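You operate a simulated robot arm through the tools that you are given. There is no shell and no other tool.

You run a simulated robot arm. Do the job below in one go: nothing can be reset, and whatever is moved stays where it is left.

Task
Switch both cookers off, rinse the crock's ladle and cover the crock.
Fine: empty the ladle back into the crock; leave it in the rinse pot; glass lid on the crock; spill nothing.
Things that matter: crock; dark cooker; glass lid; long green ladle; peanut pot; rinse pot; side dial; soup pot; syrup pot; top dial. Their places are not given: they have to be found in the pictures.

It is judged by the outcome, as a careful person would: the job done as asked, and still so three seconds after it is handed in. It fails if anything else is knocked over, pushed out of place, dropped, spilled or broken. A push-on lid holds only when it is set on centred and level and pressed home; a screw cap is set on level and turned clockwise until tight.

Robot
A 6-joint arm with a two-finger gripper, fixed in place. Base frame: the origin is at the foot of the arm, x ahead of it, y to its left, z up; the work surface is at about z = 0.85. Units: m, degrees, N and s.
Its first joint turns from -166.0 to 166.0 degrees. Payload 2.45 kg.
The TCP is the grasp point between the finger pads, 0.02 m short of the fingertips. In the tool frame z runs along the fingers and y along their closing line. The gripper opens to 0.14 m. The gripper's body begins 0.168 m behind the TCP.
Orientation is that of the tool frame in the base frame, as a unit quaternion [w, x, y, z]. With the fingers straight down and closing along the base's y, the tool's x points along the base's -x, its y along +y and its z along -z.

Tools
- The arm moves only by the tool apply_moves. Its argument "moves" is a list that holds one entry, the list of rows, each a list of 6 numbers: the shift along the base's x, y, z in m, then the turn, a rotation vector about the base's x, y, z in rad. In form: [[[tx, ty, tz, rx, ry, rz], ...]]. A call has 1 to 20 rows; each row shifts and turns the commanded pose from where the row before left it. "gripper" is the finger opening in m, from 0 to 0.14, set as the call begins (left out, the last holds). Rows are played at 5 a second. More than 0.05 m and 8.6 degrees between two rows, or a gripper value outside its range, and nothing of the call is played. A pose out of reach is approached as far as the arm can. The call stops where the force on the tool passes 90 N (or 10 N more than at its start, if that is more) or the arm is blocked; 0.2 s more then pass. Each finger travels about 0.045 m/s and halts on what it meets, pressing with about 24 N; the grip force reading is that of the motor and also rises with nothing between the fingers. The clock runs only during rows and for 0.2 s after the last one: add rows that do not move to give the fingers time. It gives the time, the measured TCP pose, the force on the tool (base axes), the opening and the grip force at its end, in the units of the frame above (readings bear some noise), with the torque about the TCP (base axes, N m) and any sound that the robot's microphone picked up, and new pictures: "show" is both (left out), scene, wrist or none.
- Cameras (640 x 400 px; columns grow to the right, rows downward): "scene" is fixed at [0.3983, -0.4997, 1.7031]; the picture's right is [0.81, -0.59, 0.00], its down [-0.40, -0.55, -0.74] and it looks along [0.43, 0.60, -0.68] (base axes); focal length 368 px, centre (320, 200). "wrist" rides on the gripper at [0.078, 0.011, -0.209] in the tool frame; the picture's right is [-0.14, 0.99, 0.00], its down [-0.92, -0.13, -0.37] and it looks along [-0.37, -0.05, 0.93] (tool axes); focal length 280 px, centre (320, 200).
- locate(camera, pixels): for up to 12 pixels [column, row] of the newest picture of that camera ("zoom" is the newest enlarged one), the place [x, y, z] in the base frame of the surface seen there, good to about 0.003 m. The clock stands still meanwhile.
- zoom(camera, box): a new picture of the part [left, top, right, bottom] of that camera's present view, enlarged. The clock stands still meanwhile.
- finish_job(): hands the job in; it is judged then, once.

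Unless the task says otherwise, let go and move clear before handing in.

The tools are called after ">>>" by a JSON object that holds its "name" and its "arguments". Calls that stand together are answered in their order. apply_moves: Moves the arm, as the interface text tells. Its arguments: {"type":"object","properties":{"moves":{"type":"array","items":{"type":"array","items":{"type":"array","items":{"type":"number"}}}},"gripper":{"type":"number"},"show":{"type":"string","enum":["both","scene","wrist","none"]}},"required":["moves"]} The other tools are called the same way: locate (camera, pixels) gives the place of the surface under pixels of a picture; zoom (camera, box) takes an enlarged picture of a part of a camera's view; finish_job () hands the job in.

At the start:

```text
clock: 0.0
ee_pos: [0.5655, 0.0249, 1.4173]
tool_rot: [0.0, -0.001, 1.0, 0.0]
ft_force: [0.5, 0.7, 0.0]
moment: [-0.04, 0.01, 0.01]
grip_width: 0.1399
grip_force: 0.2
```

scene: 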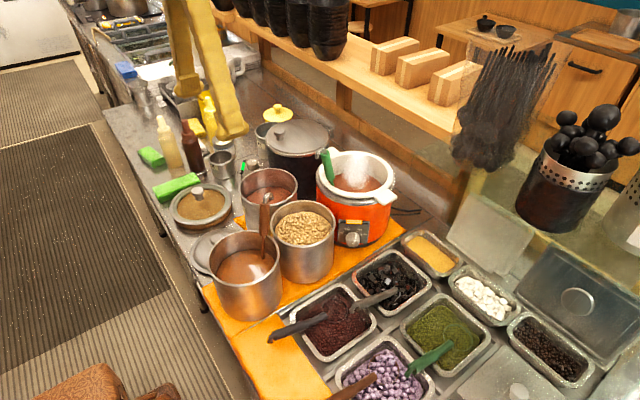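
wrist: 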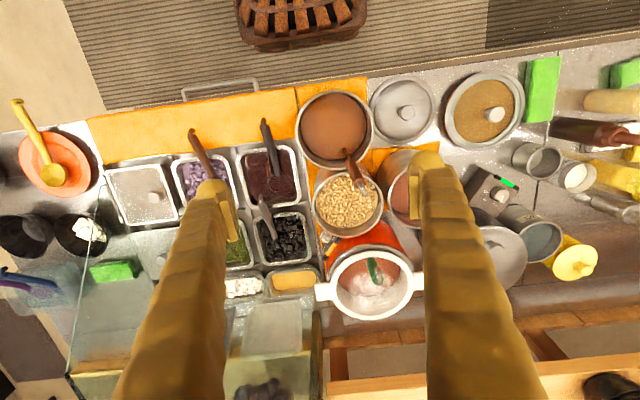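

The scene shows an orange crock at about (358,195) with a green-handled ladle at (327,165), and pots to its left with a dark cooker behind at (297,140). I'll zoom in on the details before moving.

>>> {"name": "zoom", "arguments": {"camera": "scene", "box": [220, 90, 420, 215]}}

>>> {"name": "zoom", "arguments": {"camera": "scene", "box": [130, 80, 330, 205]}}

>>> {"name": "zoom", "arguments": {"camera": "scene", "box": [160, 170, 360, 295]}}

>>> {"name": "zoom", "arguments": {"camera": "wrist", "box": [280, 60, 640, 330]}}

```text
3.20 times, centred on (320, 152) of scene
```

zoom: 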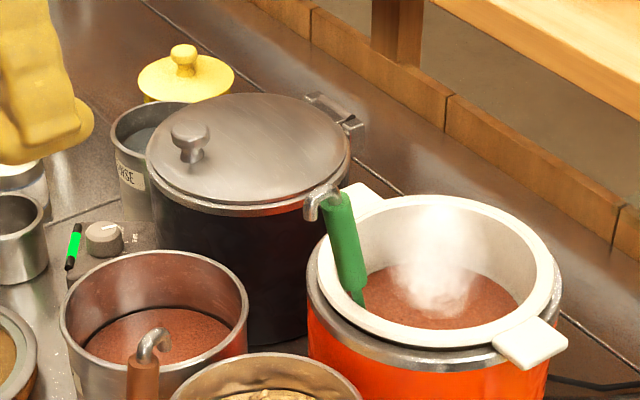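

```text
3.20 times, centred on (230, 142) of scene
```

zoom: 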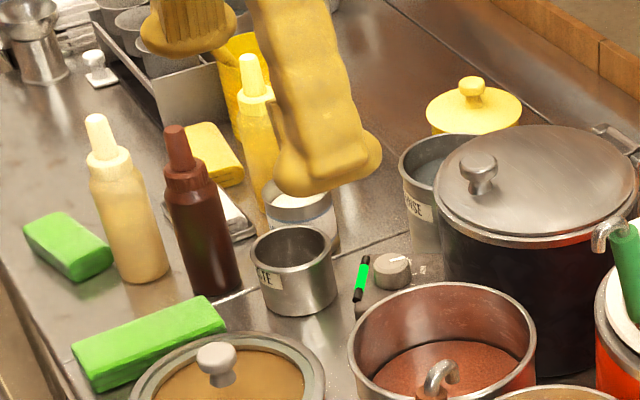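

```text
3.20 times, centred on (260, 232) of scene
```

zoom: 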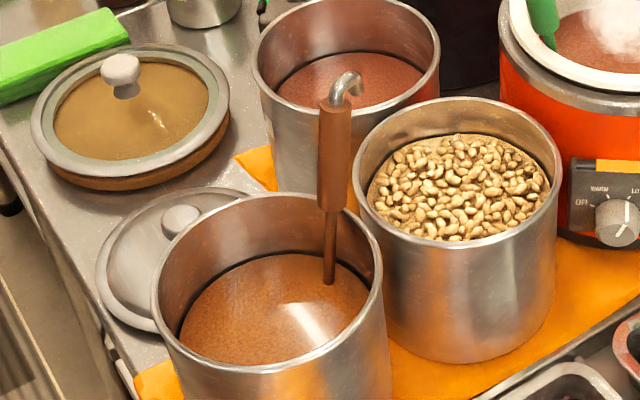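

```text
1.48 times, centred on (460, 195) of wrist
```

zoom: 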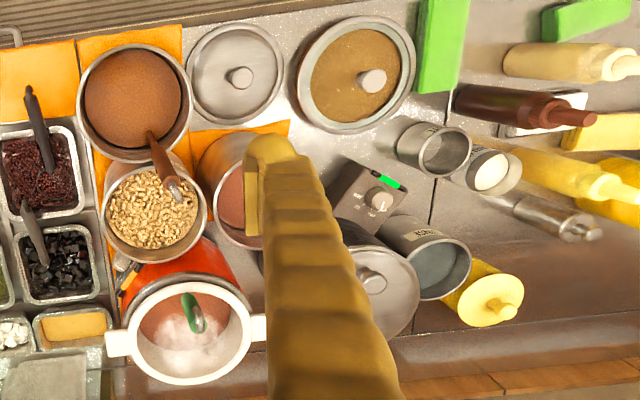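

The zoom shows a top dial on a small box beside the dark cooker, a side dial on the crock's front, and two labelled pots. I'll zoom in closer on the labels and dials.

>>> {"name": "zoom", "arguments": {"camera": "scene", "box": [200, 120, 280, 170]}}

>>> {"name": "zoom", "arguments": {"camera": "scene", "box": [320, 205, 400, 255]}}

>>> {"name": "zoom", "arguments": {"camera": "scene", "box": [310, 135, 400, 191]}}

>>> {"name": "zoom", "arguments": {"camera": "wrist", "box": [450, 140, 546, 200]}}

>>> {"name": "zoom", "arguments": {"camera": "wrist", "box": [300, 210, 460, 330]}}

```text
8.00 times, centred on (240, 145) of scene
```

zoom: 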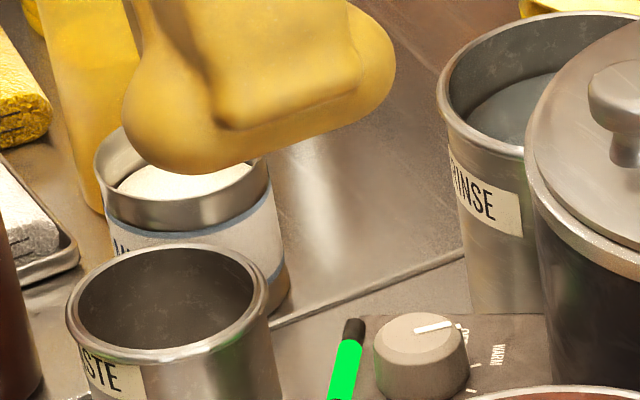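

```text
8.00 times, centred on (360, 230) of scene
```

zoom: 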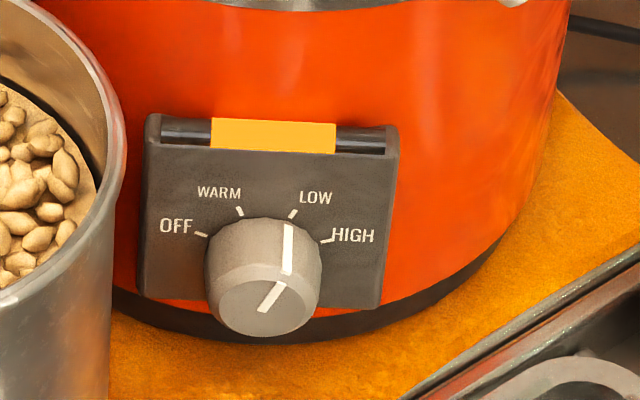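

```text
7.11 times, centred on (355, 163) of scene
```

zoom: 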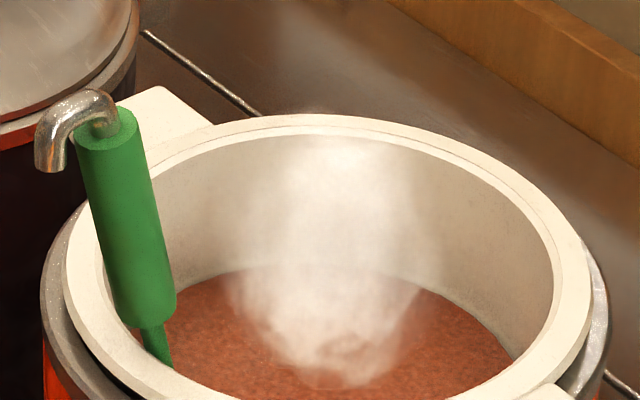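

```text
6.67 times, centred on (498, 170) of wrist
```

zoom: 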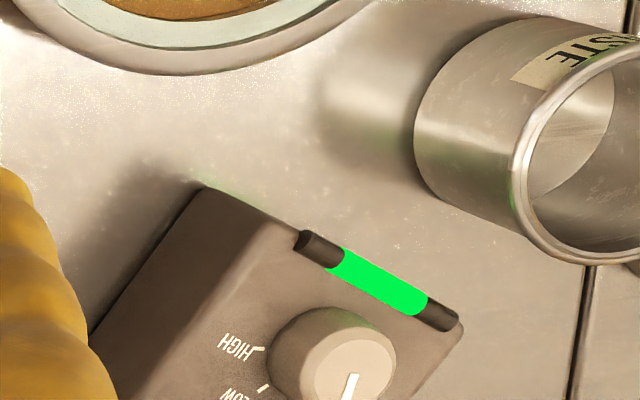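

```text
3.33 times, centred on (380, 270) of wrist
```

zoom: 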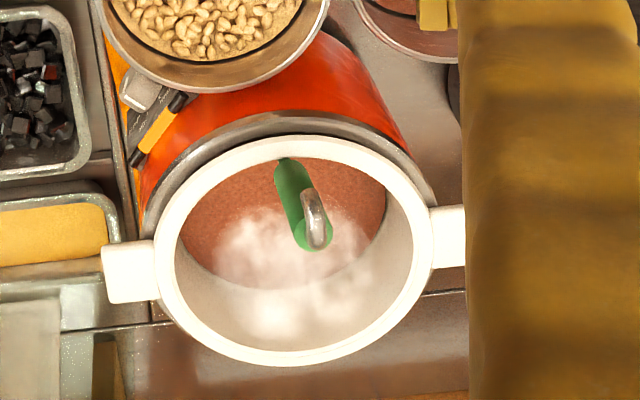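

The side dial's pointer sits near LOW, the "RINSE" pot is behind the top dial next to the dark cooker, and the ladle leans on the crock's near-left rim. I'll locate key points on these.

>>> {"name": "locate", "arguments": {"camera": "scene", "pixels": [[326, 152], [322, 155], [331, 175], [334, 186], [322, 180], [356, 152], [394, 185], [360, 209], [331, 151], [387, 201], [365, 185], [341, 155]]}}

>>> {"name": "locate", "arguments": {"camera": "scene", "pixels": [[353, 238], [356, 234], [350, 240], [340, 222], [367, 222], [368, 242], [338, 241], [356, 222], [345, 234], [352, 233], [355, 240], [348, 231]]}}

>>> {"name": "locate", "arguments": {"camera": "scene", "pixels": [[252, 163], [253, 165], [255, 161], [248, 165], [257, 164], [243, 166], [260, 161], [253, 172], [246, 160], [246, 172], [264, 165], [258, 169]]}}

>>> {"name": "locate", "arguments": {"camera": "scene", "pixels": [[256, 131], [262, 124], [271, 123], [258, 148], [260, 158], [280, 132], [315, 125], [330, 130], [300, 150], [262, 135], [266, 134], [268, 148]]}}

>>> {"name": "locate", "arguments": {"camera": "scene", "pixels": [[198, 190], [198, 194], [170, 207], [231, 206], [200, 226], [200, 183], [190, 210], [210, 210], [202, 231], [200, 220], [175, 205], [226, 205]]}}

```text
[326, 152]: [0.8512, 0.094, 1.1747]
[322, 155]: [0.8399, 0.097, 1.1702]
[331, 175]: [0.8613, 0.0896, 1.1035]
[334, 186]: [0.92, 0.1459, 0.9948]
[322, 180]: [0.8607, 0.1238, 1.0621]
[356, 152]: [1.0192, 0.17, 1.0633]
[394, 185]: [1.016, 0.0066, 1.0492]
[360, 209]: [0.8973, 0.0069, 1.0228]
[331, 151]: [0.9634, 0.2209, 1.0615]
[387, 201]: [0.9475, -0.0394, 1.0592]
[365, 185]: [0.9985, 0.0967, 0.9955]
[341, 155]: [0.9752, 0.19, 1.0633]
```

```text
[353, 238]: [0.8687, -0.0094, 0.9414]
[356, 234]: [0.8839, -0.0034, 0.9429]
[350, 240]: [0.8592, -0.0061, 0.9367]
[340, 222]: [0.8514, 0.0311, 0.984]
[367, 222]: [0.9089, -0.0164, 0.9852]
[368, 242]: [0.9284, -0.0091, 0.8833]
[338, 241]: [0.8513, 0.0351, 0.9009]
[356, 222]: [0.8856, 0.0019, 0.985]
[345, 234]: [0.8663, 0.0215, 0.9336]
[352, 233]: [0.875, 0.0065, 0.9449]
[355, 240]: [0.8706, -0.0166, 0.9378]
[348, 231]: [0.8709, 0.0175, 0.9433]
```

```text
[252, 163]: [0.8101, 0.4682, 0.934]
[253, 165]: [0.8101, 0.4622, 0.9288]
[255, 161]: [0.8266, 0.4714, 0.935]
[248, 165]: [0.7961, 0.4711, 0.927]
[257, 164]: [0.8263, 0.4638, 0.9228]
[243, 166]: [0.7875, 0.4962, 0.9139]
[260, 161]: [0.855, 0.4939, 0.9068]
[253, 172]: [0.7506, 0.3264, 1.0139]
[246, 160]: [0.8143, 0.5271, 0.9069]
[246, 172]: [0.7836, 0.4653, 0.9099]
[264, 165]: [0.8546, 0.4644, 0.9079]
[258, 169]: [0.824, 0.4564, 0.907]
```

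```text
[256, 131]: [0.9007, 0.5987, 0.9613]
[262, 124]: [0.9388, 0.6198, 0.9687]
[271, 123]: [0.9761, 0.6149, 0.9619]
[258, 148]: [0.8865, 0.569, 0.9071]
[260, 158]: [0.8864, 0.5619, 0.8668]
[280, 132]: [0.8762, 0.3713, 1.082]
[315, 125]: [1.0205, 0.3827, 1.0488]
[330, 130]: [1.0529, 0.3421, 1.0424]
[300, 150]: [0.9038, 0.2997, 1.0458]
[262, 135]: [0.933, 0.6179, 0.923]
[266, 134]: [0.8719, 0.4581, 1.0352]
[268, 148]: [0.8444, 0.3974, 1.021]
```

```text
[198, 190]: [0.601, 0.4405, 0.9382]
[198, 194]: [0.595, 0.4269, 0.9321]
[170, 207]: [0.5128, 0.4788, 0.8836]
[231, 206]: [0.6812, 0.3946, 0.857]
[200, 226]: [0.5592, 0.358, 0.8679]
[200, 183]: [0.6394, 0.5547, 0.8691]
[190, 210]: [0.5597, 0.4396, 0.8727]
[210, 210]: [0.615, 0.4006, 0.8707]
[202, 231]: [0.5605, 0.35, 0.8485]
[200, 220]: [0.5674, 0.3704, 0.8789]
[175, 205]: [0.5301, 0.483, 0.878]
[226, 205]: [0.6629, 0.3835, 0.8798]
```

The crock centre is around (0.95, 0.09) with its rim at z≈1.063, the top dial at about (0.812, 0.466, 0.934), and the rinse pot far out at about (0.94, 0.58). I'll zoom further on the top dial and the glass lid to read them.

>>> {"name": "zoom", "arguments": {"camera": "scene", "box": [240, 154, 272, 174]}}

>>> {"name": "zoom", "arguments": {"camera": "wrist", "box": [472, 170, 536, 210]}}

>>> {"name": "zoom", "arguments": {"camera": "scene", "box": [160, 175, 240, 225]}}

>>> {"name": "zoom", "arguments": {"camera": "scene", "box": [180, 225, 260, 275]}}

>>> {"name": "zoom", "arguments": {"camera": "wrist", "box": [440, 60, 536, 120]}}

>>> {"name": "zoom", "arguments": {"camera": "wrist", "box": [310, 220, 374, 260]}}

```text
16.00 times, centred on (256, 164) of scene
```

zoom: 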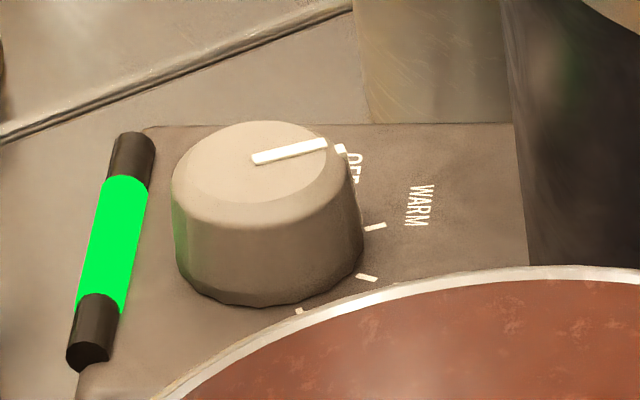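

```text
10.00 times, centred on (504, 190) of wrist
```

zoom: 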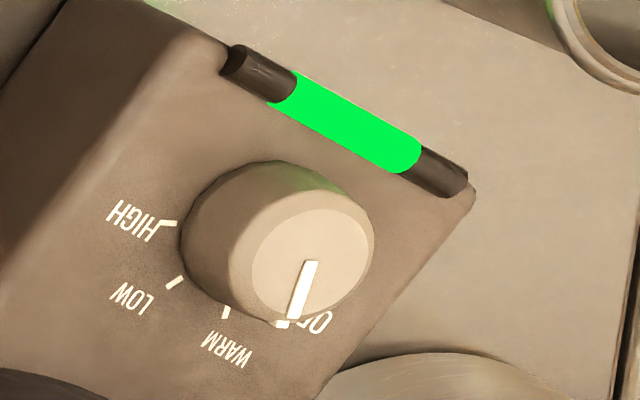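

```text
8.00 times, centred on (200, 200) of scene
```

zoom: 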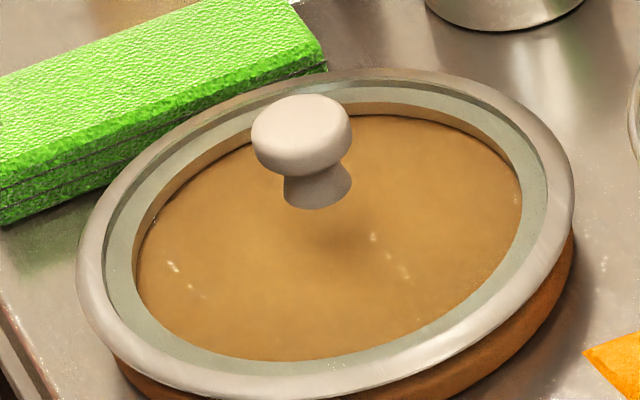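

```text
8.00 times, centred on (220, 250) of scene
```

zoom: 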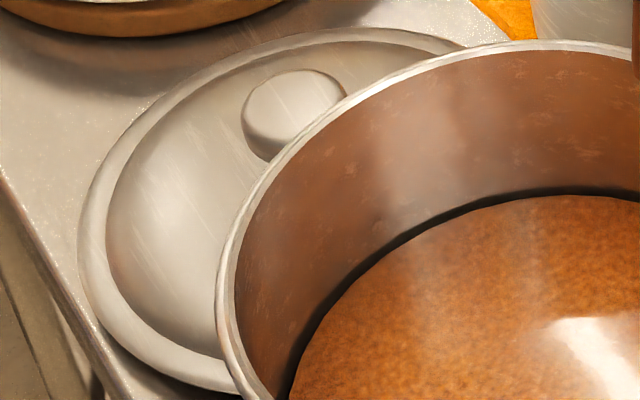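

```text
6.67 times, centred on (488, 90) of wrist
```

zoom: 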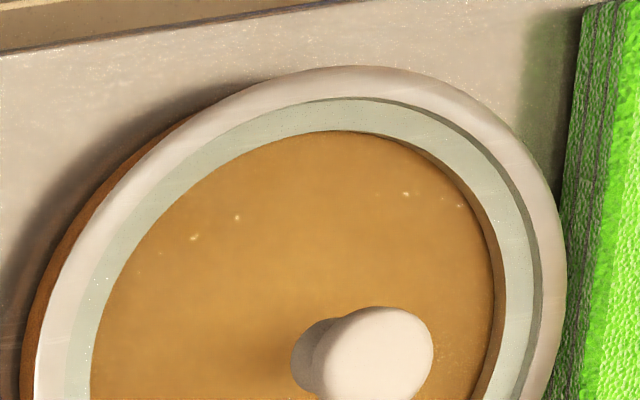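

```text
10.00 times, centred on (342, 240) of wrist
```

zoom: 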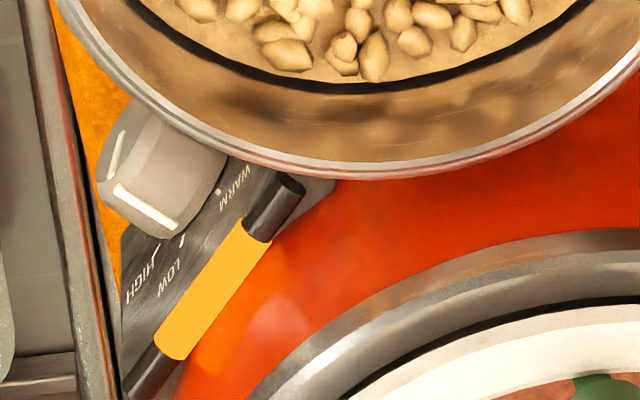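

The top dial's pointer appears to be at WARM (green lamp on), with OFF about 40° counter-clockwise. I'll collect more geometry from the wrist view: pot rims, handles, the lid and the ladle.

>>> {"name": "locate", "arguments": {"camera": "wrist", "pixels": [[335, 93], [298, 135], [371, 130], [335, 165], [350, 155], [360, 187], [347, 172], [313, 205], [382, 205], [347, 237], [400, 150], [410, 230]]}}

>>> {"name": "locate", "arguments": {"camera": "wrist", "pixels": [[371, 250], [330, 285], [414, 285], [371, 318], [323, 292], [420, 281], [371, 262], [377, 270], [377, 280], [384, 276], [369, 275], [400, 282]]}}

>>> {"name": "locate", "arguments": {"camera": "wrist", "pixels": [[492, 115], [484, 72], [444, 105], [525, 105], [484, 150], [402, 78], [406, 114], [372, 105], [437, 105], [403, 142], [405, 95], [484, 95]]}}

>>> {"name": "locate", "arguments": {"camera": "wrist", "pixels": [[504, 200], [509, 196], [488, 248], [510, 240], [540, 240], [561, 241], [541, 225], [545, 262], [540, 250], [530, 217], [495, 228], [520, 268]]}}

>>> {"name": "locate", "arguments": {"camera": "wrist", "pixels": [[193, 132], [265, 124], [262, 199], [330, 250], [325, 240], [313, 270], [290, 285], [270, 250], [268, 180], [352, 243], [335, 234], [321, 228]]}}

```text
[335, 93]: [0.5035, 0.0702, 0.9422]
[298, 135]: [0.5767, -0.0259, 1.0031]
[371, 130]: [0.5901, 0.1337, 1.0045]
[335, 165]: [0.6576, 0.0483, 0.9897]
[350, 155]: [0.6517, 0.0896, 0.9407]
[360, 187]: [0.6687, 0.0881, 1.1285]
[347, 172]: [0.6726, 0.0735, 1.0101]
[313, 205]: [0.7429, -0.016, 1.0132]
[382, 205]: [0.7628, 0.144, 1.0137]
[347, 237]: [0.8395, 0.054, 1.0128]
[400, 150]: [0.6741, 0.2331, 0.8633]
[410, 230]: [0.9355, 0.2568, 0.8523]
```

```text
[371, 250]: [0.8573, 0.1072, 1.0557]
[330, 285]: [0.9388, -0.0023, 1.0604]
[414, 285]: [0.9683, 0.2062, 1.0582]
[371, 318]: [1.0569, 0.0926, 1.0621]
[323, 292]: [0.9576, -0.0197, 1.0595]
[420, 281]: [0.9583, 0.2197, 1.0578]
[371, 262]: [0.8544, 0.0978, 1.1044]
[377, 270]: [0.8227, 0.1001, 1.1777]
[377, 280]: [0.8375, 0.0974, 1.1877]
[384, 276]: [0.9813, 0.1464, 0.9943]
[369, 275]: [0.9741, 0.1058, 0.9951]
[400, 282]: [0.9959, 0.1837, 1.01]
```

```text
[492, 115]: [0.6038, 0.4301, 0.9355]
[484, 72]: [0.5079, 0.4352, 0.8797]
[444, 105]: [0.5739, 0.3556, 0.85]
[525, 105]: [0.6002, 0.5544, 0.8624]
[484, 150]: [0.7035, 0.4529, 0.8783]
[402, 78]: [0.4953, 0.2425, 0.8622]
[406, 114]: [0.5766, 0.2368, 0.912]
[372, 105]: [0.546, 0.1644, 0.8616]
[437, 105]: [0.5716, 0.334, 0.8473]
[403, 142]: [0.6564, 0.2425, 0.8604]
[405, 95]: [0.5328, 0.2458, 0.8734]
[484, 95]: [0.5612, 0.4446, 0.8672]
```

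```text
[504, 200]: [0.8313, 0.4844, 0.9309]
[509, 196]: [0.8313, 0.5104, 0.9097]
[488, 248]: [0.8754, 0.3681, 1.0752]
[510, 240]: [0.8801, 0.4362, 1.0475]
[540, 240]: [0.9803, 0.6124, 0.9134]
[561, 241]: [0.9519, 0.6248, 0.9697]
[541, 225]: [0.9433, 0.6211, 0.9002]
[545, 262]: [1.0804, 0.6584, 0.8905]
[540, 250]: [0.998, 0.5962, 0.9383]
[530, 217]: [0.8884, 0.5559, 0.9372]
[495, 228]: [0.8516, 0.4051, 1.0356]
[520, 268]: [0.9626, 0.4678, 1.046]
```

```text
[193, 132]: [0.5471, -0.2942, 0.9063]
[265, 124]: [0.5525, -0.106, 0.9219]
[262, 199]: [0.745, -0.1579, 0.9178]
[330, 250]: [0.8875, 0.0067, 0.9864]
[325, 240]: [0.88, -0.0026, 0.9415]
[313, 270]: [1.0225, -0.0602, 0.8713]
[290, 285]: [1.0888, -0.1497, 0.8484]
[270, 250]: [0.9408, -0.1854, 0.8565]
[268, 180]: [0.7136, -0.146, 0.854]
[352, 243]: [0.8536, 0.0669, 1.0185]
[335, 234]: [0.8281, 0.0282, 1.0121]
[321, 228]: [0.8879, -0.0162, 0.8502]
```

The crock centre comes out near (0.955, 0.10) with rim z≈1.06, and the lid knob near (0.604, 0.435, 0.935) with lid radius ≈0.098, matching the crock rim. I'll move the arm above the top dial area for a closer wrist view.

>>> {"name": "apply_moves", "arguments": {"moves": [[[0.013, 0.041, -0.01, 0, 0, 0], [0.013, 0.041, -0.01, 0, 0, 0], [0.013, 0.041, -0.01, 0, 0, 0], [0.013, 0.041, -0.01, 0, 0, 0], [0.013, 0.041, -0.01, 0, 0, 0], [0.013, 0.041, -0.01, 0, 0, 0], [0.013, 0.041, -0.01, 0, 0, 0], [0.013, 0.041, -0.01, 0, 0, 0], [0.013, 0.041, -0.01, 0, 0, 0], [0.013, 0.041, -0.01, 0, 0, 0], [0, 0, 0, 0, 0, 0]]], "gripper": 0.14, "show": "both"}}

```text
clock: 2.4
ee_pos: [0.6957, 0.4333, 1.3149]
tool_rot: [0.001, 0.0, 1.0, 0.0]
ft_force: [0.1, -0.6, 0.3]
moment: [0.01, 0.02, 0.02]
grip_width: 0.1399
grip_force: 0.1
```

scene: 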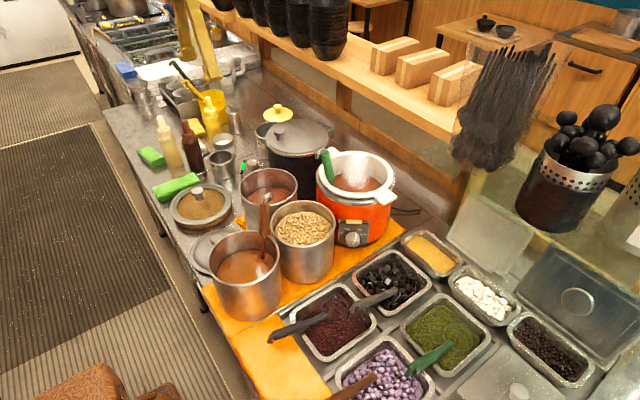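
wrist: 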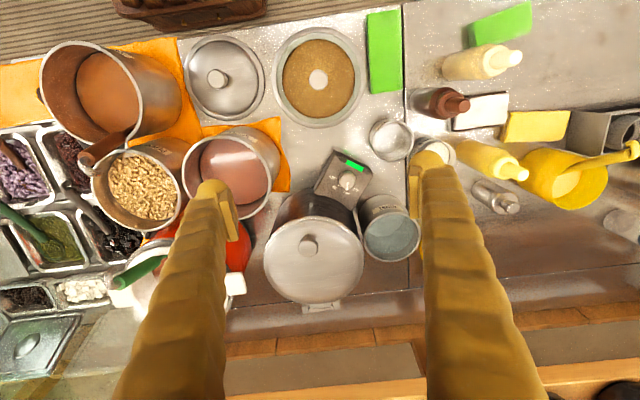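

The wrist view now shows the top dial box at (345,175), the rinse pot at (390,230) and the dark cooker at (315,260). I'll zoom in and locate the dial and rinse pot precisely.

>>> {"name": "zoom", "arguments": {"camera": "wrist", "box": [304, 145, 384, 195]}}

>>> {"name": "locate", "arguments": {"camera": "wrist", "pixels": [[348, 180], [348, 184], [343, 179], [353, 179], [348, 175], [356, 163], [345, 151], [372, 176], [316, 190], [340, 190], [362, 170], [350, 195]]}}

>>> {"name": "locate", "arguments": {"camera": "wrist", "pixels": [[391, 208], [364, 235], [419, 236], [391, 261], [391, 235], [370, 200], [309, 240], [265, 260], [363, 260], [315, 303], [313, 220], [322, 306]]}}

>>> {"name": "locate", "arguments": {"camera": "wrist", "pixels": [[319, 79], [274, 77], [366, 77], [319, 28], [319, 127], [319, 70], [319, 88], [300, 60], [340, 95], [289, 77], [320, 48], [310, 79]]}}

>>> {"name": "locate", "arguments": {"camera": "wrist", "pixels": [[391, 138], [436, 155], [184, 170], [279, 170], [232, 127], [250, 216], [232, 170], [495, 200], [390, 122], [413, 140], [370, 140], [438, 145]]}}

```text
8.00 times, centred on (344, 170) of wrist
```

zoom: 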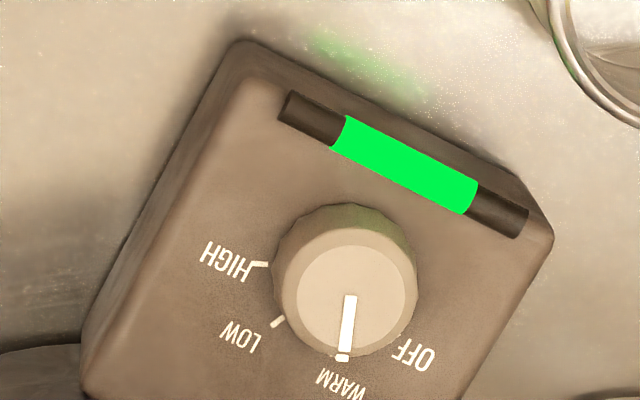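

```text
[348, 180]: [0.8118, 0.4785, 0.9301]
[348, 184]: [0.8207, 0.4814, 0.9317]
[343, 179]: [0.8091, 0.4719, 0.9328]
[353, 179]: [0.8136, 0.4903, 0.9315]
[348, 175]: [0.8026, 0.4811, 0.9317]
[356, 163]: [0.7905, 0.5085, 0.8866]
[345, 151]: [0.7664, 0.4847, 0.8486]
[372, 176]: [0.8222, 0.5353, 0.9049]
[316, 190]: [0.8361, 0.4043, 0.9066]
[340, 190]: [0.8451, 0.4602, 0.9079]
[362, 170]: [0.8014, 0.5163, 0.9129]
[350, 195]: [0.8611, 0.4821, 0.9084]
```

```text
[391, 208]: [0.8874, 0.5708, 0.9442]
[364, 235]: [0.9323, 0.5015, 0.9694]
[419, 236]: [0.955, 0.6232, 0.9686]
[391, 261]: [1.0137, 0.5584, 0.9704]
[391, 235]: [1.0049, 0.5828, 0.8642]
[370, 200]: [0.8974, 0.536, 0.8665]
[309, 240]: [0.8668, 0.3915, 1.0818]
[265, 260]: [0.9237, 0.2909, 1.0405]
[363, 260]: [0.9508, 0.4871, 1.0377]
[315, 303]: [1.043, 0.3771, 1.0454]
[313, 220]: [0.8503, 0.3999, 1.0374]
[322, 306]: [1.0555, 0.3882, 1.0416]
```

```text
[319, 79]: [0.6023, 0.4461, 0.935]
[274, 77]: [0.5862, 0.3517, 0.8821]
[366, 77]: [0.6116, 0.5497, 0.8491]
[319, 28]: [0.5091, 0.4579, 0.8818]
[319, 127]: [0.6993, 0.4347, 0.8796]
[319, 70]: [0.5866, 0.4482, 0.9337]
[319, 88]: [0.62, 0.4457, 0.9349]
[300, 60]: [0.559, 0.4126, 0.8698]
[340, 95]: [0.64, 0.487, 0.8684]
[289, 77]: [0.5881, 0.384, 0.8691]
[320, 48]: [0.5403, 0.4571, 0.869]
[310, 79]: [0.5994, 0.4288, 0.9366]
```

```text
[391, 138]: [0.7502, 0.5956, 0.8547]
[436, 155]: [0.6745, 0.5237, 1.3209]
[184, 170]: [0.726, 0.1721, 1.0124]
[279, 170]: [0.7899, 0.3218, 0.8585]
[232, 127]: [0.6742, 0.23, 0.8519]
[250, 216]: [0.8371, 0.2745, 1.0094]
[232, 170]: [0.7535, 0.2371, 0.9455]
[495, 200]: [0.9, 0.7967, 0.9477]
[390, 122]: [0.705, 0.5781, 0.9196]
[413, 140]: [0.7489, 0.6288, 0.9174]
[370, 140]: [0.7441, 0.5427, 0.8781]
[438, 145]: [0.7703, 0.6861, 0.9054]
```

The knob top is centred near (0.815, 0.480, 0.932), pointer confirmed at WARM, with OFF ~43° counter-clockwise. I'll go above it with the gripper narrowed to 0.06 and yawed −45°, so the turn ends with the fingers closing along y.

>>> {"name": "apply_moves", "arguments": {"moves": [[[0.012, 0.0047, -0.02, 0, 0, -0.0785], [0.012, 0.0047, -0.02, 0, 0, -0.0785], [0.012, 0.0047, -0.02, 0, 0, -0.0785], [0.012, 0.0047, -0.02, 0, 0, -0.0785], [0.012, 0.0047, -0.02, 0, 0, -0.0785], [0.012, 0.0047, -0.02, 0, 0, -0.0785], [0.012, 0.0047, -0.02, 0, 0, -0.0785], [0.012, 0.0047, -0.02, 0, 0, -0.0785], [0.012, 0.0047, -0.02, 0, 0, -0.0785], [0.012, 0.0047, -0.02, 0, 0, -0.0785], [0, 0, 0, 0, 0, 0], [0, 0, 0, 0, 0, 0]]], "gripper": 0.06, "show": "both"}}

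```text
clock: 5.0
ee_pos: [0.8153, 0.482, 1.1174]
tool_rot: [0.001, 0.382, 0.924, -0.001]
ft_force: [0.0, 0.3, 0.4]
moment: [0.04, 0.03, 0.0]
grip_width: 0.06
grip_force: 0.0
```

scene: 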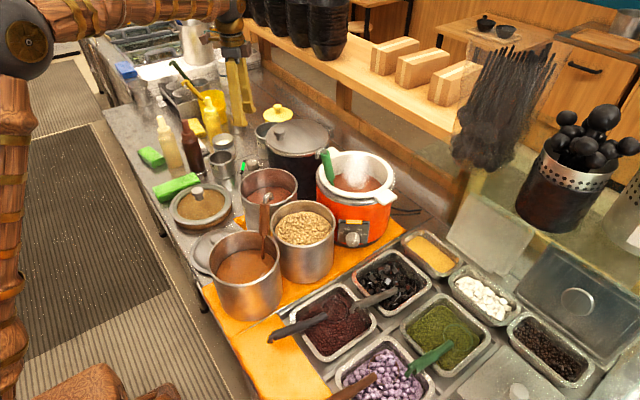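
wrist: 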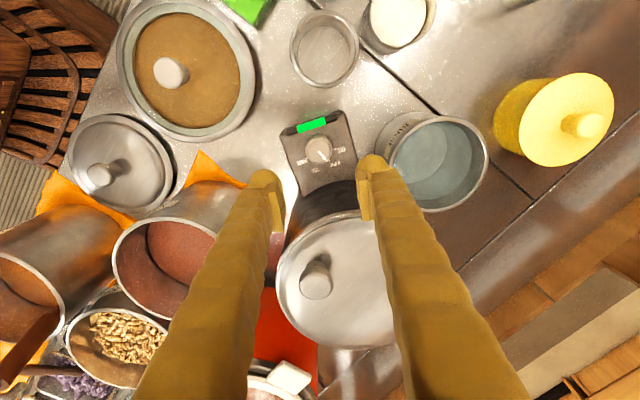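

The TCP is now above the knob, which is seen at (319,149). I'll zoom and locate it from this closer view.

>>> {"name": "zoom", "arguments": {"camera": "wrist", "box": [272, 105, 368, 165]}}

>>> {"name": "locate", "arguments": {"camera": "wrist", "pixels": [[319, 149], [311, 149], [327, 149], [319, 142], [319, 157], [308, 152], [330, 152], [319, 165], [312, 125], [295, 150], [340, 150], [300, 140]]}}

>>> {"name": "locate", "arguments": {"camera": "wrist", "pixels": [[390, 160], [440, 117], [487, 170], [440, 211], [420, 205], [470, 130], [440, 165], [405, 130], [400, 180], [380, 125], [410, 160], [460, 205]]}}

```text
6.67 times, centred on (320, 135) of wrist
```

zoom: 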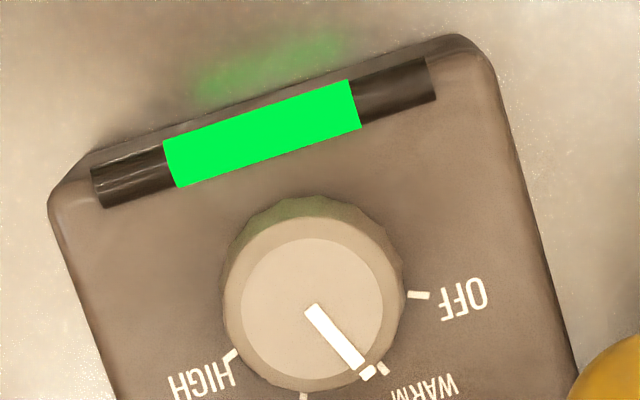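

```text
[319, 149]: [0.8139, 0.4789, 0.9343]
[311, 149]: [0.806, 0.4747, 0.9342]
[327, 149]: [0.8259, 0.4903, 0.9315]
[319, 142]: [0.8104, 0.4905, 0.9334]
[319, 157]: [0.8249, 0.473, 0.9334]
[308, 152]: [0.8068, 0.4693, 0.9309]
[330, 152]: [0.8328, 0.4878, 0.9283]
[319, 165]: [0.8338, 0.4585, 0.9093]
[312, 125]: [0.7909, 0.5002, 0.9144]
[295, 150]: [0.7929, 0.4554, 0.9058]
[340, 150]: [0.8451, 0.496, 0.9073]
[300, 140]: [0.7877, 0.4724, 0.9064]
```

```text
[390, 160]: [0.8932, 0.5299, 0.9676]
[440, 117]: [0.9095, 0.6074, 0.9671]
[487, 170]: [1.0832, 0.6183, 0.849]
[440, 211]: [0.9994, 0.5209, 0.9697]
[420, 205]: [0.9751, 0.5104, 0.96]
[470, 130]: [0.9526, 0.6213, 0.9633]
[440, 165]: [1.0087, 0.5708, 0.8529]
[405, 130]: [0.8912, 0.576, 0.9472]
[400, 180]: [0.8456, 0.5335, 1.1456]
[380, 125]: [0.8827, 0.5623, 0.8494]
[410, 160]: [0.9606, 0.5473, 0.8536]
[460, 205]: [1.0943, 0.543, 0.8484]
```

The knob centre computes to about (0.817, 0.478), and the pointer is on WARM with OFF about 47° counter-clockwise. I'll descend with the fingertips just above the box top.

>>> {"name": "apply_moves", "arguments": {"moves": [[[0.0005, -0.001, -0.04, 0, 0, 0], [0.0005, -0.001, -0.04, 0, 0, 0], [0.0005, -0.001, -0.04, 0, 0, 0], [0.0, -0.001, -0.03, 0, 0, 0], [0.0, 0, -0.02, 0, 0, 0], [0.0, 0, -0.0105, 0, 0, 0], [0, 0, 0, 0, 0, 0]]], "show": "both"}}

```text
clock: 6.6
ee_pos: [0.8161, 0.4786, 0.9359]
tool_rot: [0.001, 0.382, 0.924, -0.001]
ft_force: [0.6, -0.1, -0.4]
moment: [0.0, -0.02, 0.01]
grip_width: 0.06
grip_force: 0.1
```

scene: 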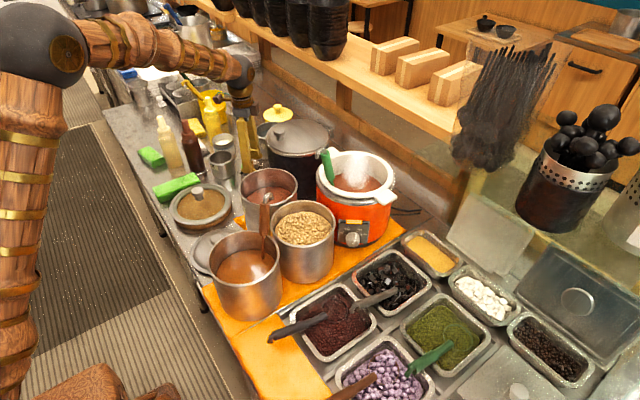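
wrist: 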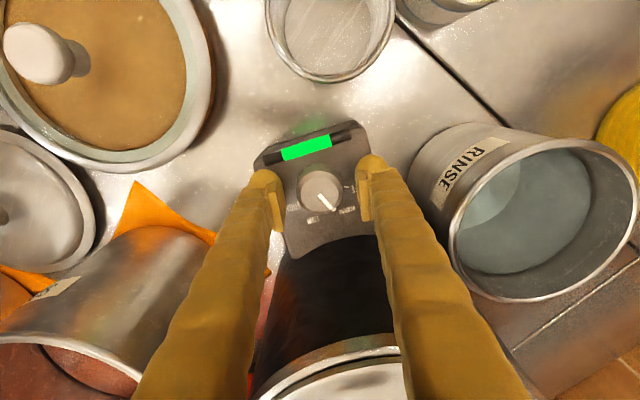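

The fingers straddle the knob at (320,188) with no contact force. I'll close on it.

>>> {"name": "apply_moves", "arguments": {"moves": [[[0, 0, 0, 0, 0, 0], [0, 0, 0, 0, 0, 0], [0, 0, 0, 0, 0, 0], [0, 0, 0, 0, 0, 0]]], "gripper": 0.02, "show": "wrist"}}

```text
clock: 7.6
ee_pos: [0.8163, 0.4788, 0.9371]
tool_rot: [0.0, 0.382, 0.924, -0.001]
ft_force: [-9.0, -9.3, 0.1]
moment: [-0.08, 0.12, -0.01]
grip_width: 0.0374
grip_force: 45.2
```

wrist: 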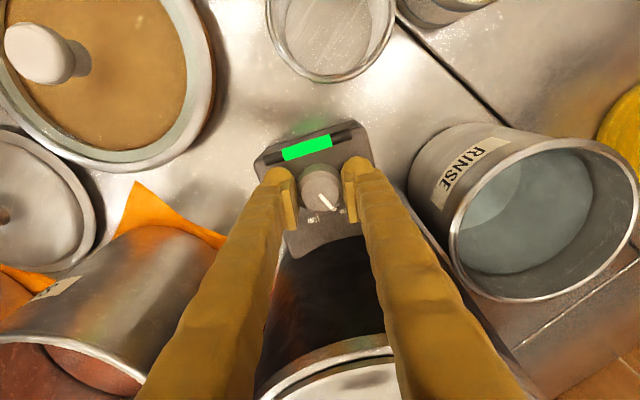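

It's gripped at 0.0374 m, with a small side force (−9, −9) showing the tool is about 1 mm off-centre. I'll shift that away and turn 45° counter-clockwise.

>>> {"name": "apply_moves", "arguments": {"moves": [[[-0.0008, -0.0008, 0, 0, 0, 0], [0, 0, 0, 0, 0, 0.1], [0, 0, 0, 0, 0, 0.1], [0, 0, 0, 0, 0, 0.1], [0, 0, 0, 0, 0, 0.1], [0, 0, 0, 0, 0, 0.1], [0, 0, 0, 0, 0, 0.1], [0, 0, 0, 0, 0, 0.1], [0, 0, 0, 0, 0, 0.1], [0, 0, 0, 0, 0, 0]]], "gripper": 0.02, "show": "wrist"}}

>>> {"name": "zoom", "arguments": {"camera": "wrist", "box": [272, 140, 368, 200]}}

```text
clock: 9.8
ee_pos: [0.8159, 0.4774, 0.9374]
tool_rot: [0.002, -0.008, 1.0, 0.0]
ft_force: [6.9, 52.1, -11.0]
moment: [0.52, -0.16, -0.6]
grip_width: 0.0373
grip_force: 45.1
```

wrist: 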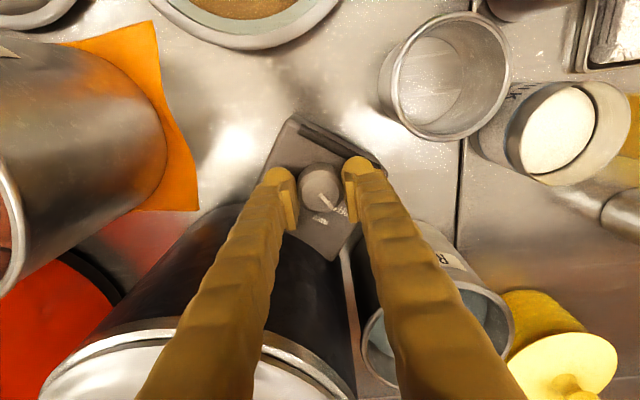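

```text
6.67 times, centred on (320, 170) of wrist
```

zoom: 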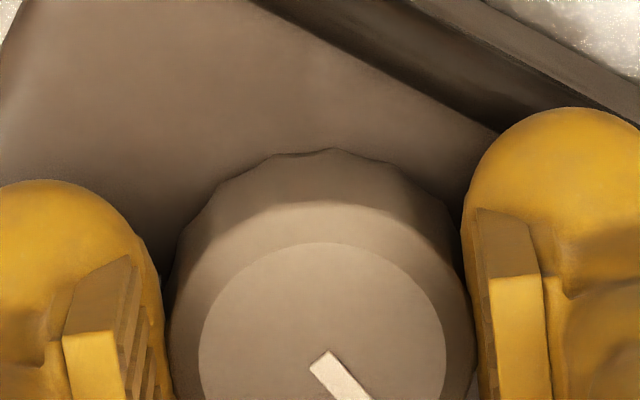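

The lamp has gone dark, so OFF is reached, and the −0.6 N·m moment suggests the end stop. A 52 N side load remains, so I'll relieve it with a small +y shift before releasing.

>>> {"name": "apply_moves", "arguments": {"moves": [[[0, 0.0008, 0, 0, 0, -0.02], [0, 0.0004, 0, 0, 0, 0], [0, 0, 0, 0, 0, 0]]], "gripper": 0.02, "show": "none"}}

```text
clock: 10.6
ee_pos: [0.8167, 0.4779, 0.9354]
tool_rot: [0.001, 0.002, 1.0, 0.0]
ft_force: [19.7, 39.9, -21.0]
moment: [0.27, -0.21, -0.24]
grip_width: 0.0367
grip_force: 45.0
```

The torque has dropped to −0.24 N·m and the side load is easing. I'll open slightly to release the knob.

>>> {"name": "apply_moves", "arguments": {"moves": [[[0, 0, 0, 0, 0, 0], [0, 0, 0, 0, 0, 0], [0, 0, 0, 0, 0, 0]]], "gripper": 0.047, "show": "both"}}

>>> {"name": "zoom", "arguments": {"camera": "wrist", "box": [256, 130, 384, 230]}}

```text
clock: 11.4
ee_pos: [0.8146, 0.4773, 0.9359]
tool_rot: [0.0, 0.002, 1.0, 0.0]
ft_force: [-0.2, 1.8, 0.2]
moment: [0.0, 0.01, -0.06]
grip_width: 0.0471
grip_force: 0.0
```

scene: 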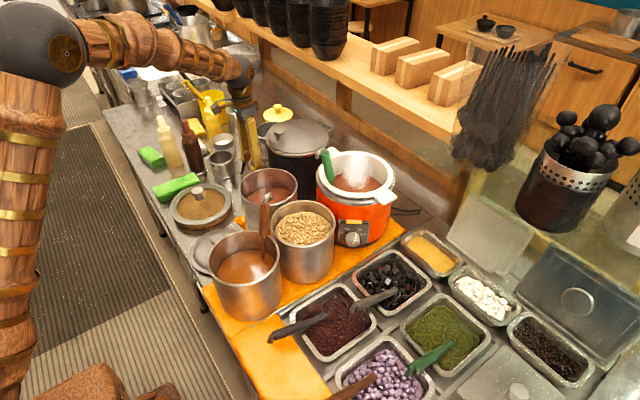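
wrist: 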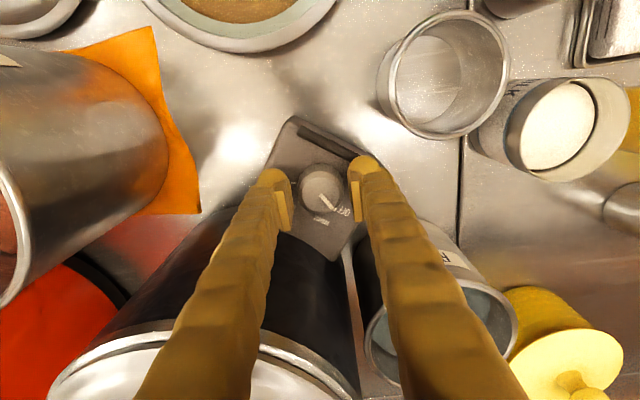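

```text
4.00 times, centred on (320, 180) of wrist
```

zoom: 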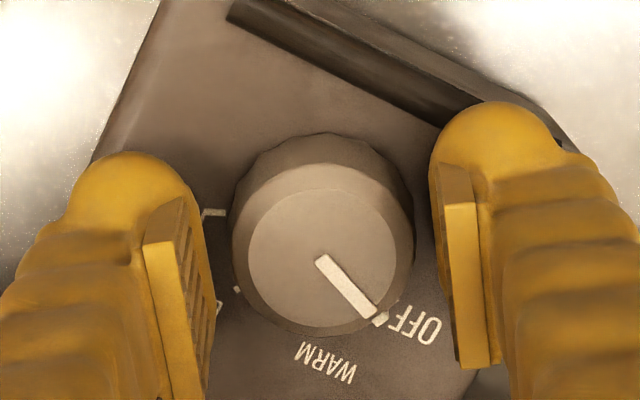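

The pointer now sits on the OFF tick and the lamp is dark, with the fingers free. I'll raise straight up, then traverse high over to the crock's front side, yawing +50° to face the side dial.

>>> {"name": "apply_moves", "arguments": {"moves": [[[0, 0, 0.03, 0, 0, 0], [0, 0, 0.045, 0, 0, 0], [0, 0, 0.05, 0, 0, 0], [0, 0, 0.05, 0, 0, 0], [0, 0, 0.05, 0, 0, 0], [0, 0, 0.05, 0, 0, 0], [0, 0, 0.05, 0, 0, 0], [0, 0, 0.045, 0, 0, 0]]], "gripper": 0.047, "show": "scene"}}

>>> {"name": "apply_moves", "arguments": {"moves": [[[-0.0085, -0.042, 0, 0, 0, 0.0587], [-0.0085, -0.042, 0, 0, 0, 0.0587], [-0.0085, -0.042, 0, 0, 0, 0.0587], [-0.0085, -0.042, 0, 0, 0, 0.0587], [-0.0085, -0.042, 0, 0, 0, 0.0587], [-0.0085, -0.042, 0, 0, 0, 0.0587], [-0.0085, -0.042, 0, 0, 0, 0.0587], [-0.0085, -0.042, 0, 0, 0, 0.0587], [-0.0085, -0.042, 0, 0, 0, 0.0587], [-0.0085, -0.042, 0, 0, 0, 0.0587], [-0.0085, -0.042, 0, 0, 0, 0.0587], [-0.0085, -0.042, 0, 0, 0, 0.0587], [-0.0085, -0.042, 0, 0, 0, 0.0587], [-0.0085, -0.042, 0, 0, 0, 0.0587], [-0.0085, -0.042, 0, 0, 0, 0.0587], [0, 0, 0, 0, 0, 0]]], "gripper": 0.12, "show": "both"}}

```text
clock: 13.2
ee_pos: [0.819, 0.4742, 1.3078]
tool_rot: [0.001, 0.002, 1.0, 0.0]
ft_force: [0.3, 0.1, 0.3]
moment: [0.0, 0.02, 0.02]
grip_width: 0.0469
grip_force: 0.1
```

scene: 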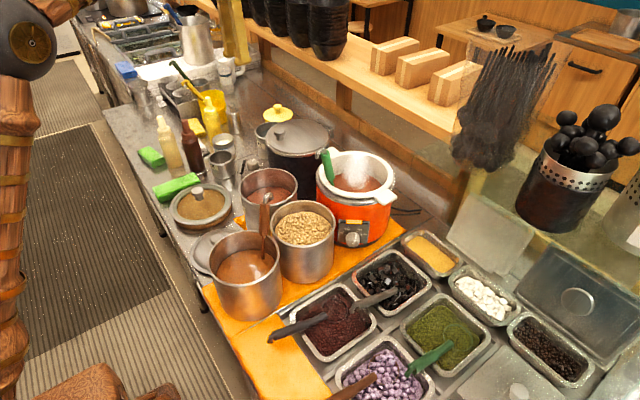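

```text
clock: 16.6
ee_pos: [0.6881, -0.1539, 1.3069]
tool_rot: [0.0, -0.424, 0.905, 0.0]
ft_force: [-0.4, -0.4, 0.3]
moment: [0.01, 0.03, 0.01]
grip_width: 0.1201
grip_force: 0.0
```

scene: 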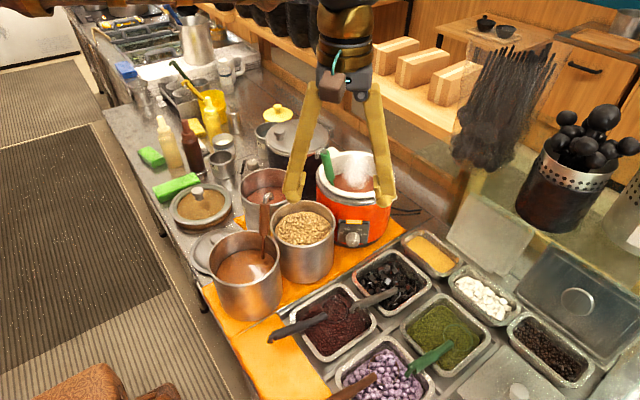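
wrist: 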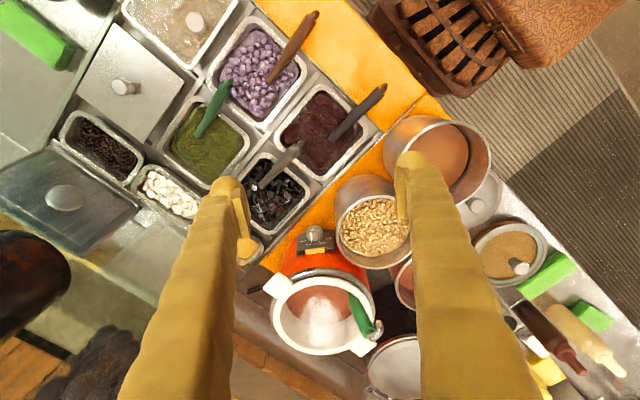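

The wrist view now shows the side dial at (315,235) and the green ladle at (362,318). I'll zoom and locate both.

>>> {"name": "zoom", "arguments": {"camera": "wrist", "box": [280, 215, 344, 255]}}

>>> {"name": "zoom", "arguments": {"camera": "wrist", "box": [260, 265, 388, 365]}}

>>> {"name": "locate", "arguments": {"camera": "wrist", "pixels": [[314, 230], [314, 236], [310, 236], [320, 236], [300, 240], [330, 240], [314, 246], [299, 250], [331, 250], [314, 250], [306, 238], [322, 240]]}}

>>> {"name": "locate", "arguments": {"camera": "scene", "pixels": [[353, 243], [353, 241], [350, 243], [356, 243], [353, 246], [347, 240], [359, 240], [348, 246], [358, 246], [353, 235], [344, 228], [363, 228]]}}

>>> {"name": "zoom", "arguments": {"camera": "scene", "box": [332, 215, 380, 250]}}

```text
10.00 times, centred on (312, 235) of wrist
```

zoom: 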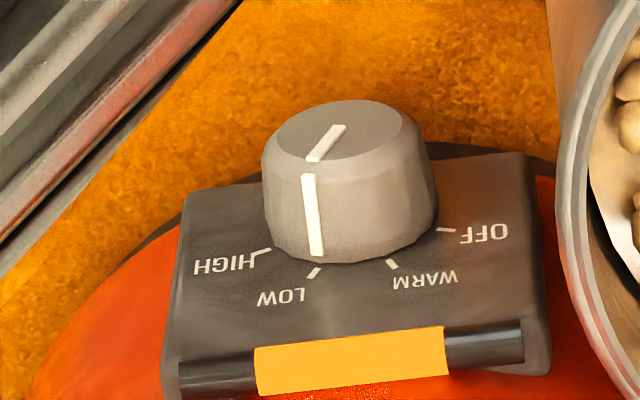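

```text
4.00 times, centred on (324, 315) of wrist
```

zoom: 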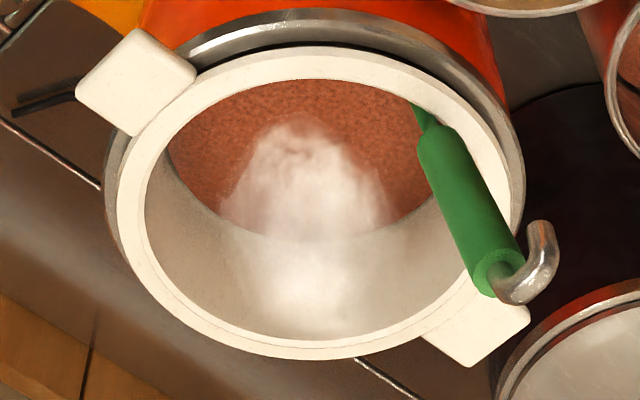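

```text
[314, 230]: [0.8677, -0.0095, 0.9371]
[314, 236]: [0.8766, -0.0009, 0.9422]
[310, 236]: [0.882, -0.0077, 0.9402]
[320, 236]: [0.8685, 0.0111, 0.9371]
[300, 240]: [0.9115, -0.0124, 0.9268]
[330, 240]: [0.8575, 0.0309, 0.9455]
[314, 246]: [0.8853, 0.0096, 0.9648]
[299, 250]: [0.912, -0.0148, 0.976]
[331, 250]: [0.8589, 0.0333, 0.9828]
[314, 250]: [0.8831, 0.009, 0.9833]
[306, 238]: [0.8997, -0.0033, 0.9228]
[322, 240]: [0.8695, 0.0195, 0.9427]
```

```text
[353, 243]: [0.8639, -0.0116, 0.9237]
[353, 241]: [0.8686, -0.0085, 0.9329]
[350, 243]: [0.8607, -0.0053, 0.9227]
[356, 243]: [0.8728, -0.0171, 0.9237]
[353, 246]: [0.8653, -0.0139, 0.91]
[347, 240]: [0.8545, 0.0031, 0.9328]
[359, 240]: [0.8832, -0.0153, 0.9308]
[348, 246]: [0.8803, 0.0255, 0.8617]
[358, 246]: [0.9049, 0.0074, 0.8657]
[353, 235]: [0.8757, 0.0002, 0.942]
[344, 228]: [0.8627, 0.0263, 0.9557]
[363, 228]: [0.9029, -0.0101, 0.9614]
```

```text
11.43 times, centred on (356, 232) of scene
```

zoom: 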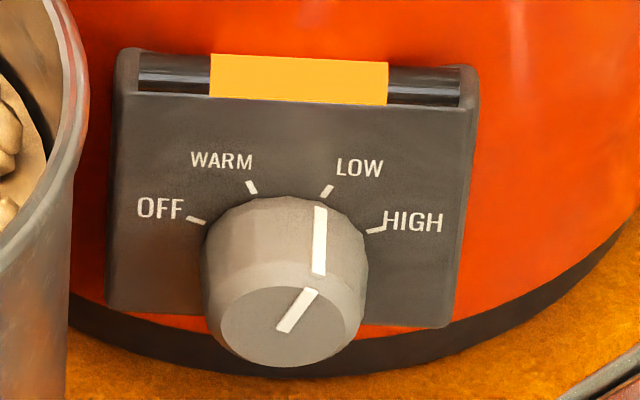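

The dial geometry resolves cleanly: axis at about (0.878, 0.011, 0.9216), ticks 45° apart, and the pointer on LOW, so OFF is 90° counter-clockwise seen from the front. I'll tilt the tool 45° toward the panel and lean it 30° right, still at height, then check the pose.

>>> {"name": "apply_moves", "arguments": {"moves": [[[0, 0, 0, 0.101, -0.0834, 0], [0, 0, 0, 0.101, -0.0834, 0], [0, 0, 0, 0.101, -0.0834, 0], [0, 0, 0, 0.101, -0.0834, 0], [0, 0, 0, 0.101, -0.0834, 0], [0, 0, 0, 0.101, -0.0834, 0], [0, 0, 0, 0.0834, 0.101, 0], [0, 0, 0, 0.0834, 0.101, 0], [0, 0, 0, 0.0834, 0.101, 0], [0, 0, 0, 0.0834, 0.101, 0], [0, 0, 0, 0, 0, 0], [0, 0, 0, 0, 0, 0]]], "gripper": 0.05, "show": "both"}}

```text
clock: 19.2
ee_pos: [0.6878, -0.153, 1.3069]
tool_rot: [0.232, -0.287, 0.851, 0.375]
ft_force: [-0.2, 0.2, 1.2]
moment: [-0.02, 0.02, 0.04]
grip_width: 0.0499
grip_force: 0.0
```

scene: 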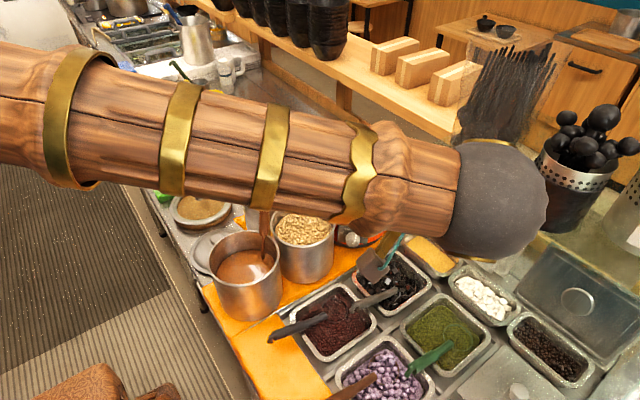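
wrist: 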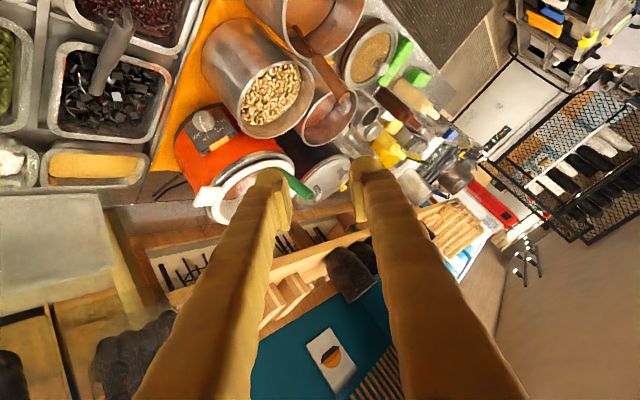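

The orientation came out as intended (tool axis ≈ (0.18, 0.77, −0.61)). I'll translate to a standoff 0.15 m back from the dial along the tool axis.

>>> {"name": "apply_moves", "arguments": {"moves": [[[0.0179, 0.0031, -0.0367, 0, 0, 0], [0.0179, 0.0031, -0.0367, 0, 0, 0], [0.0179, 0.0031, -0.0367, 0, 0, 0], [0.0179, 0.0031, -0.0367, 0, 0, 0], [0.0179, 0.0031, -0.0367, 0, 0, 0], [0.0179, 0.0031, -0.0367, 0, 0, 0], [0.0179, 0.0031, -0.0367, 0, 0, 0], [0.0179, 0.0031, -0.0367, 0, 0, 0], [0, 0, 0, 0, 0, 0], [0, 0, 0, 0, 0, 0]]], "show": "both"}}

```text
clock: 21.4
ee_pos: [0.8325, -0.1261, 1.0158]
tool_rot: [0.232, -0.287, 0.851, 0.374]
ft_force: [-0.3, -0.7, 0.7]
moment: [-0.02, 0.0, -0.02]
grip_width: 0.0501
grip_force: 0.1
```

scene: 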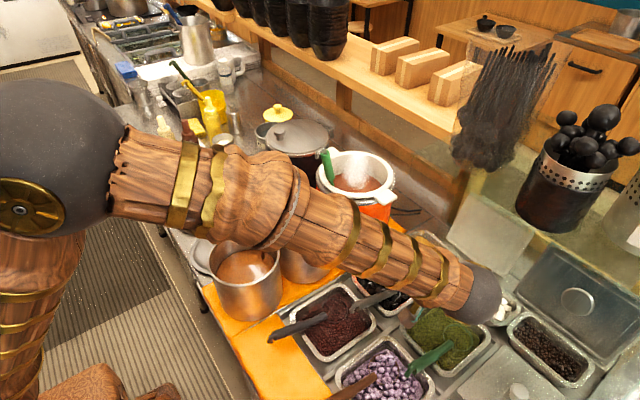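
wrist: 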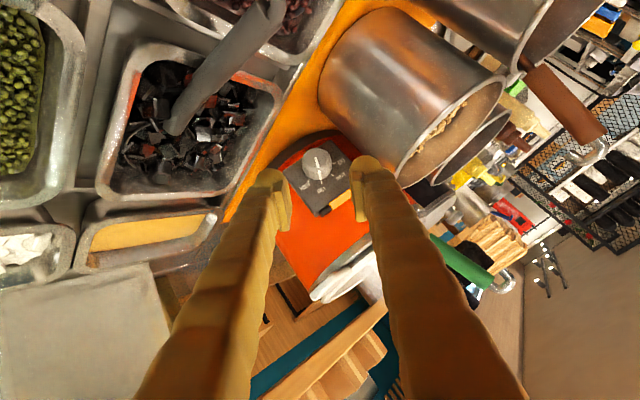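

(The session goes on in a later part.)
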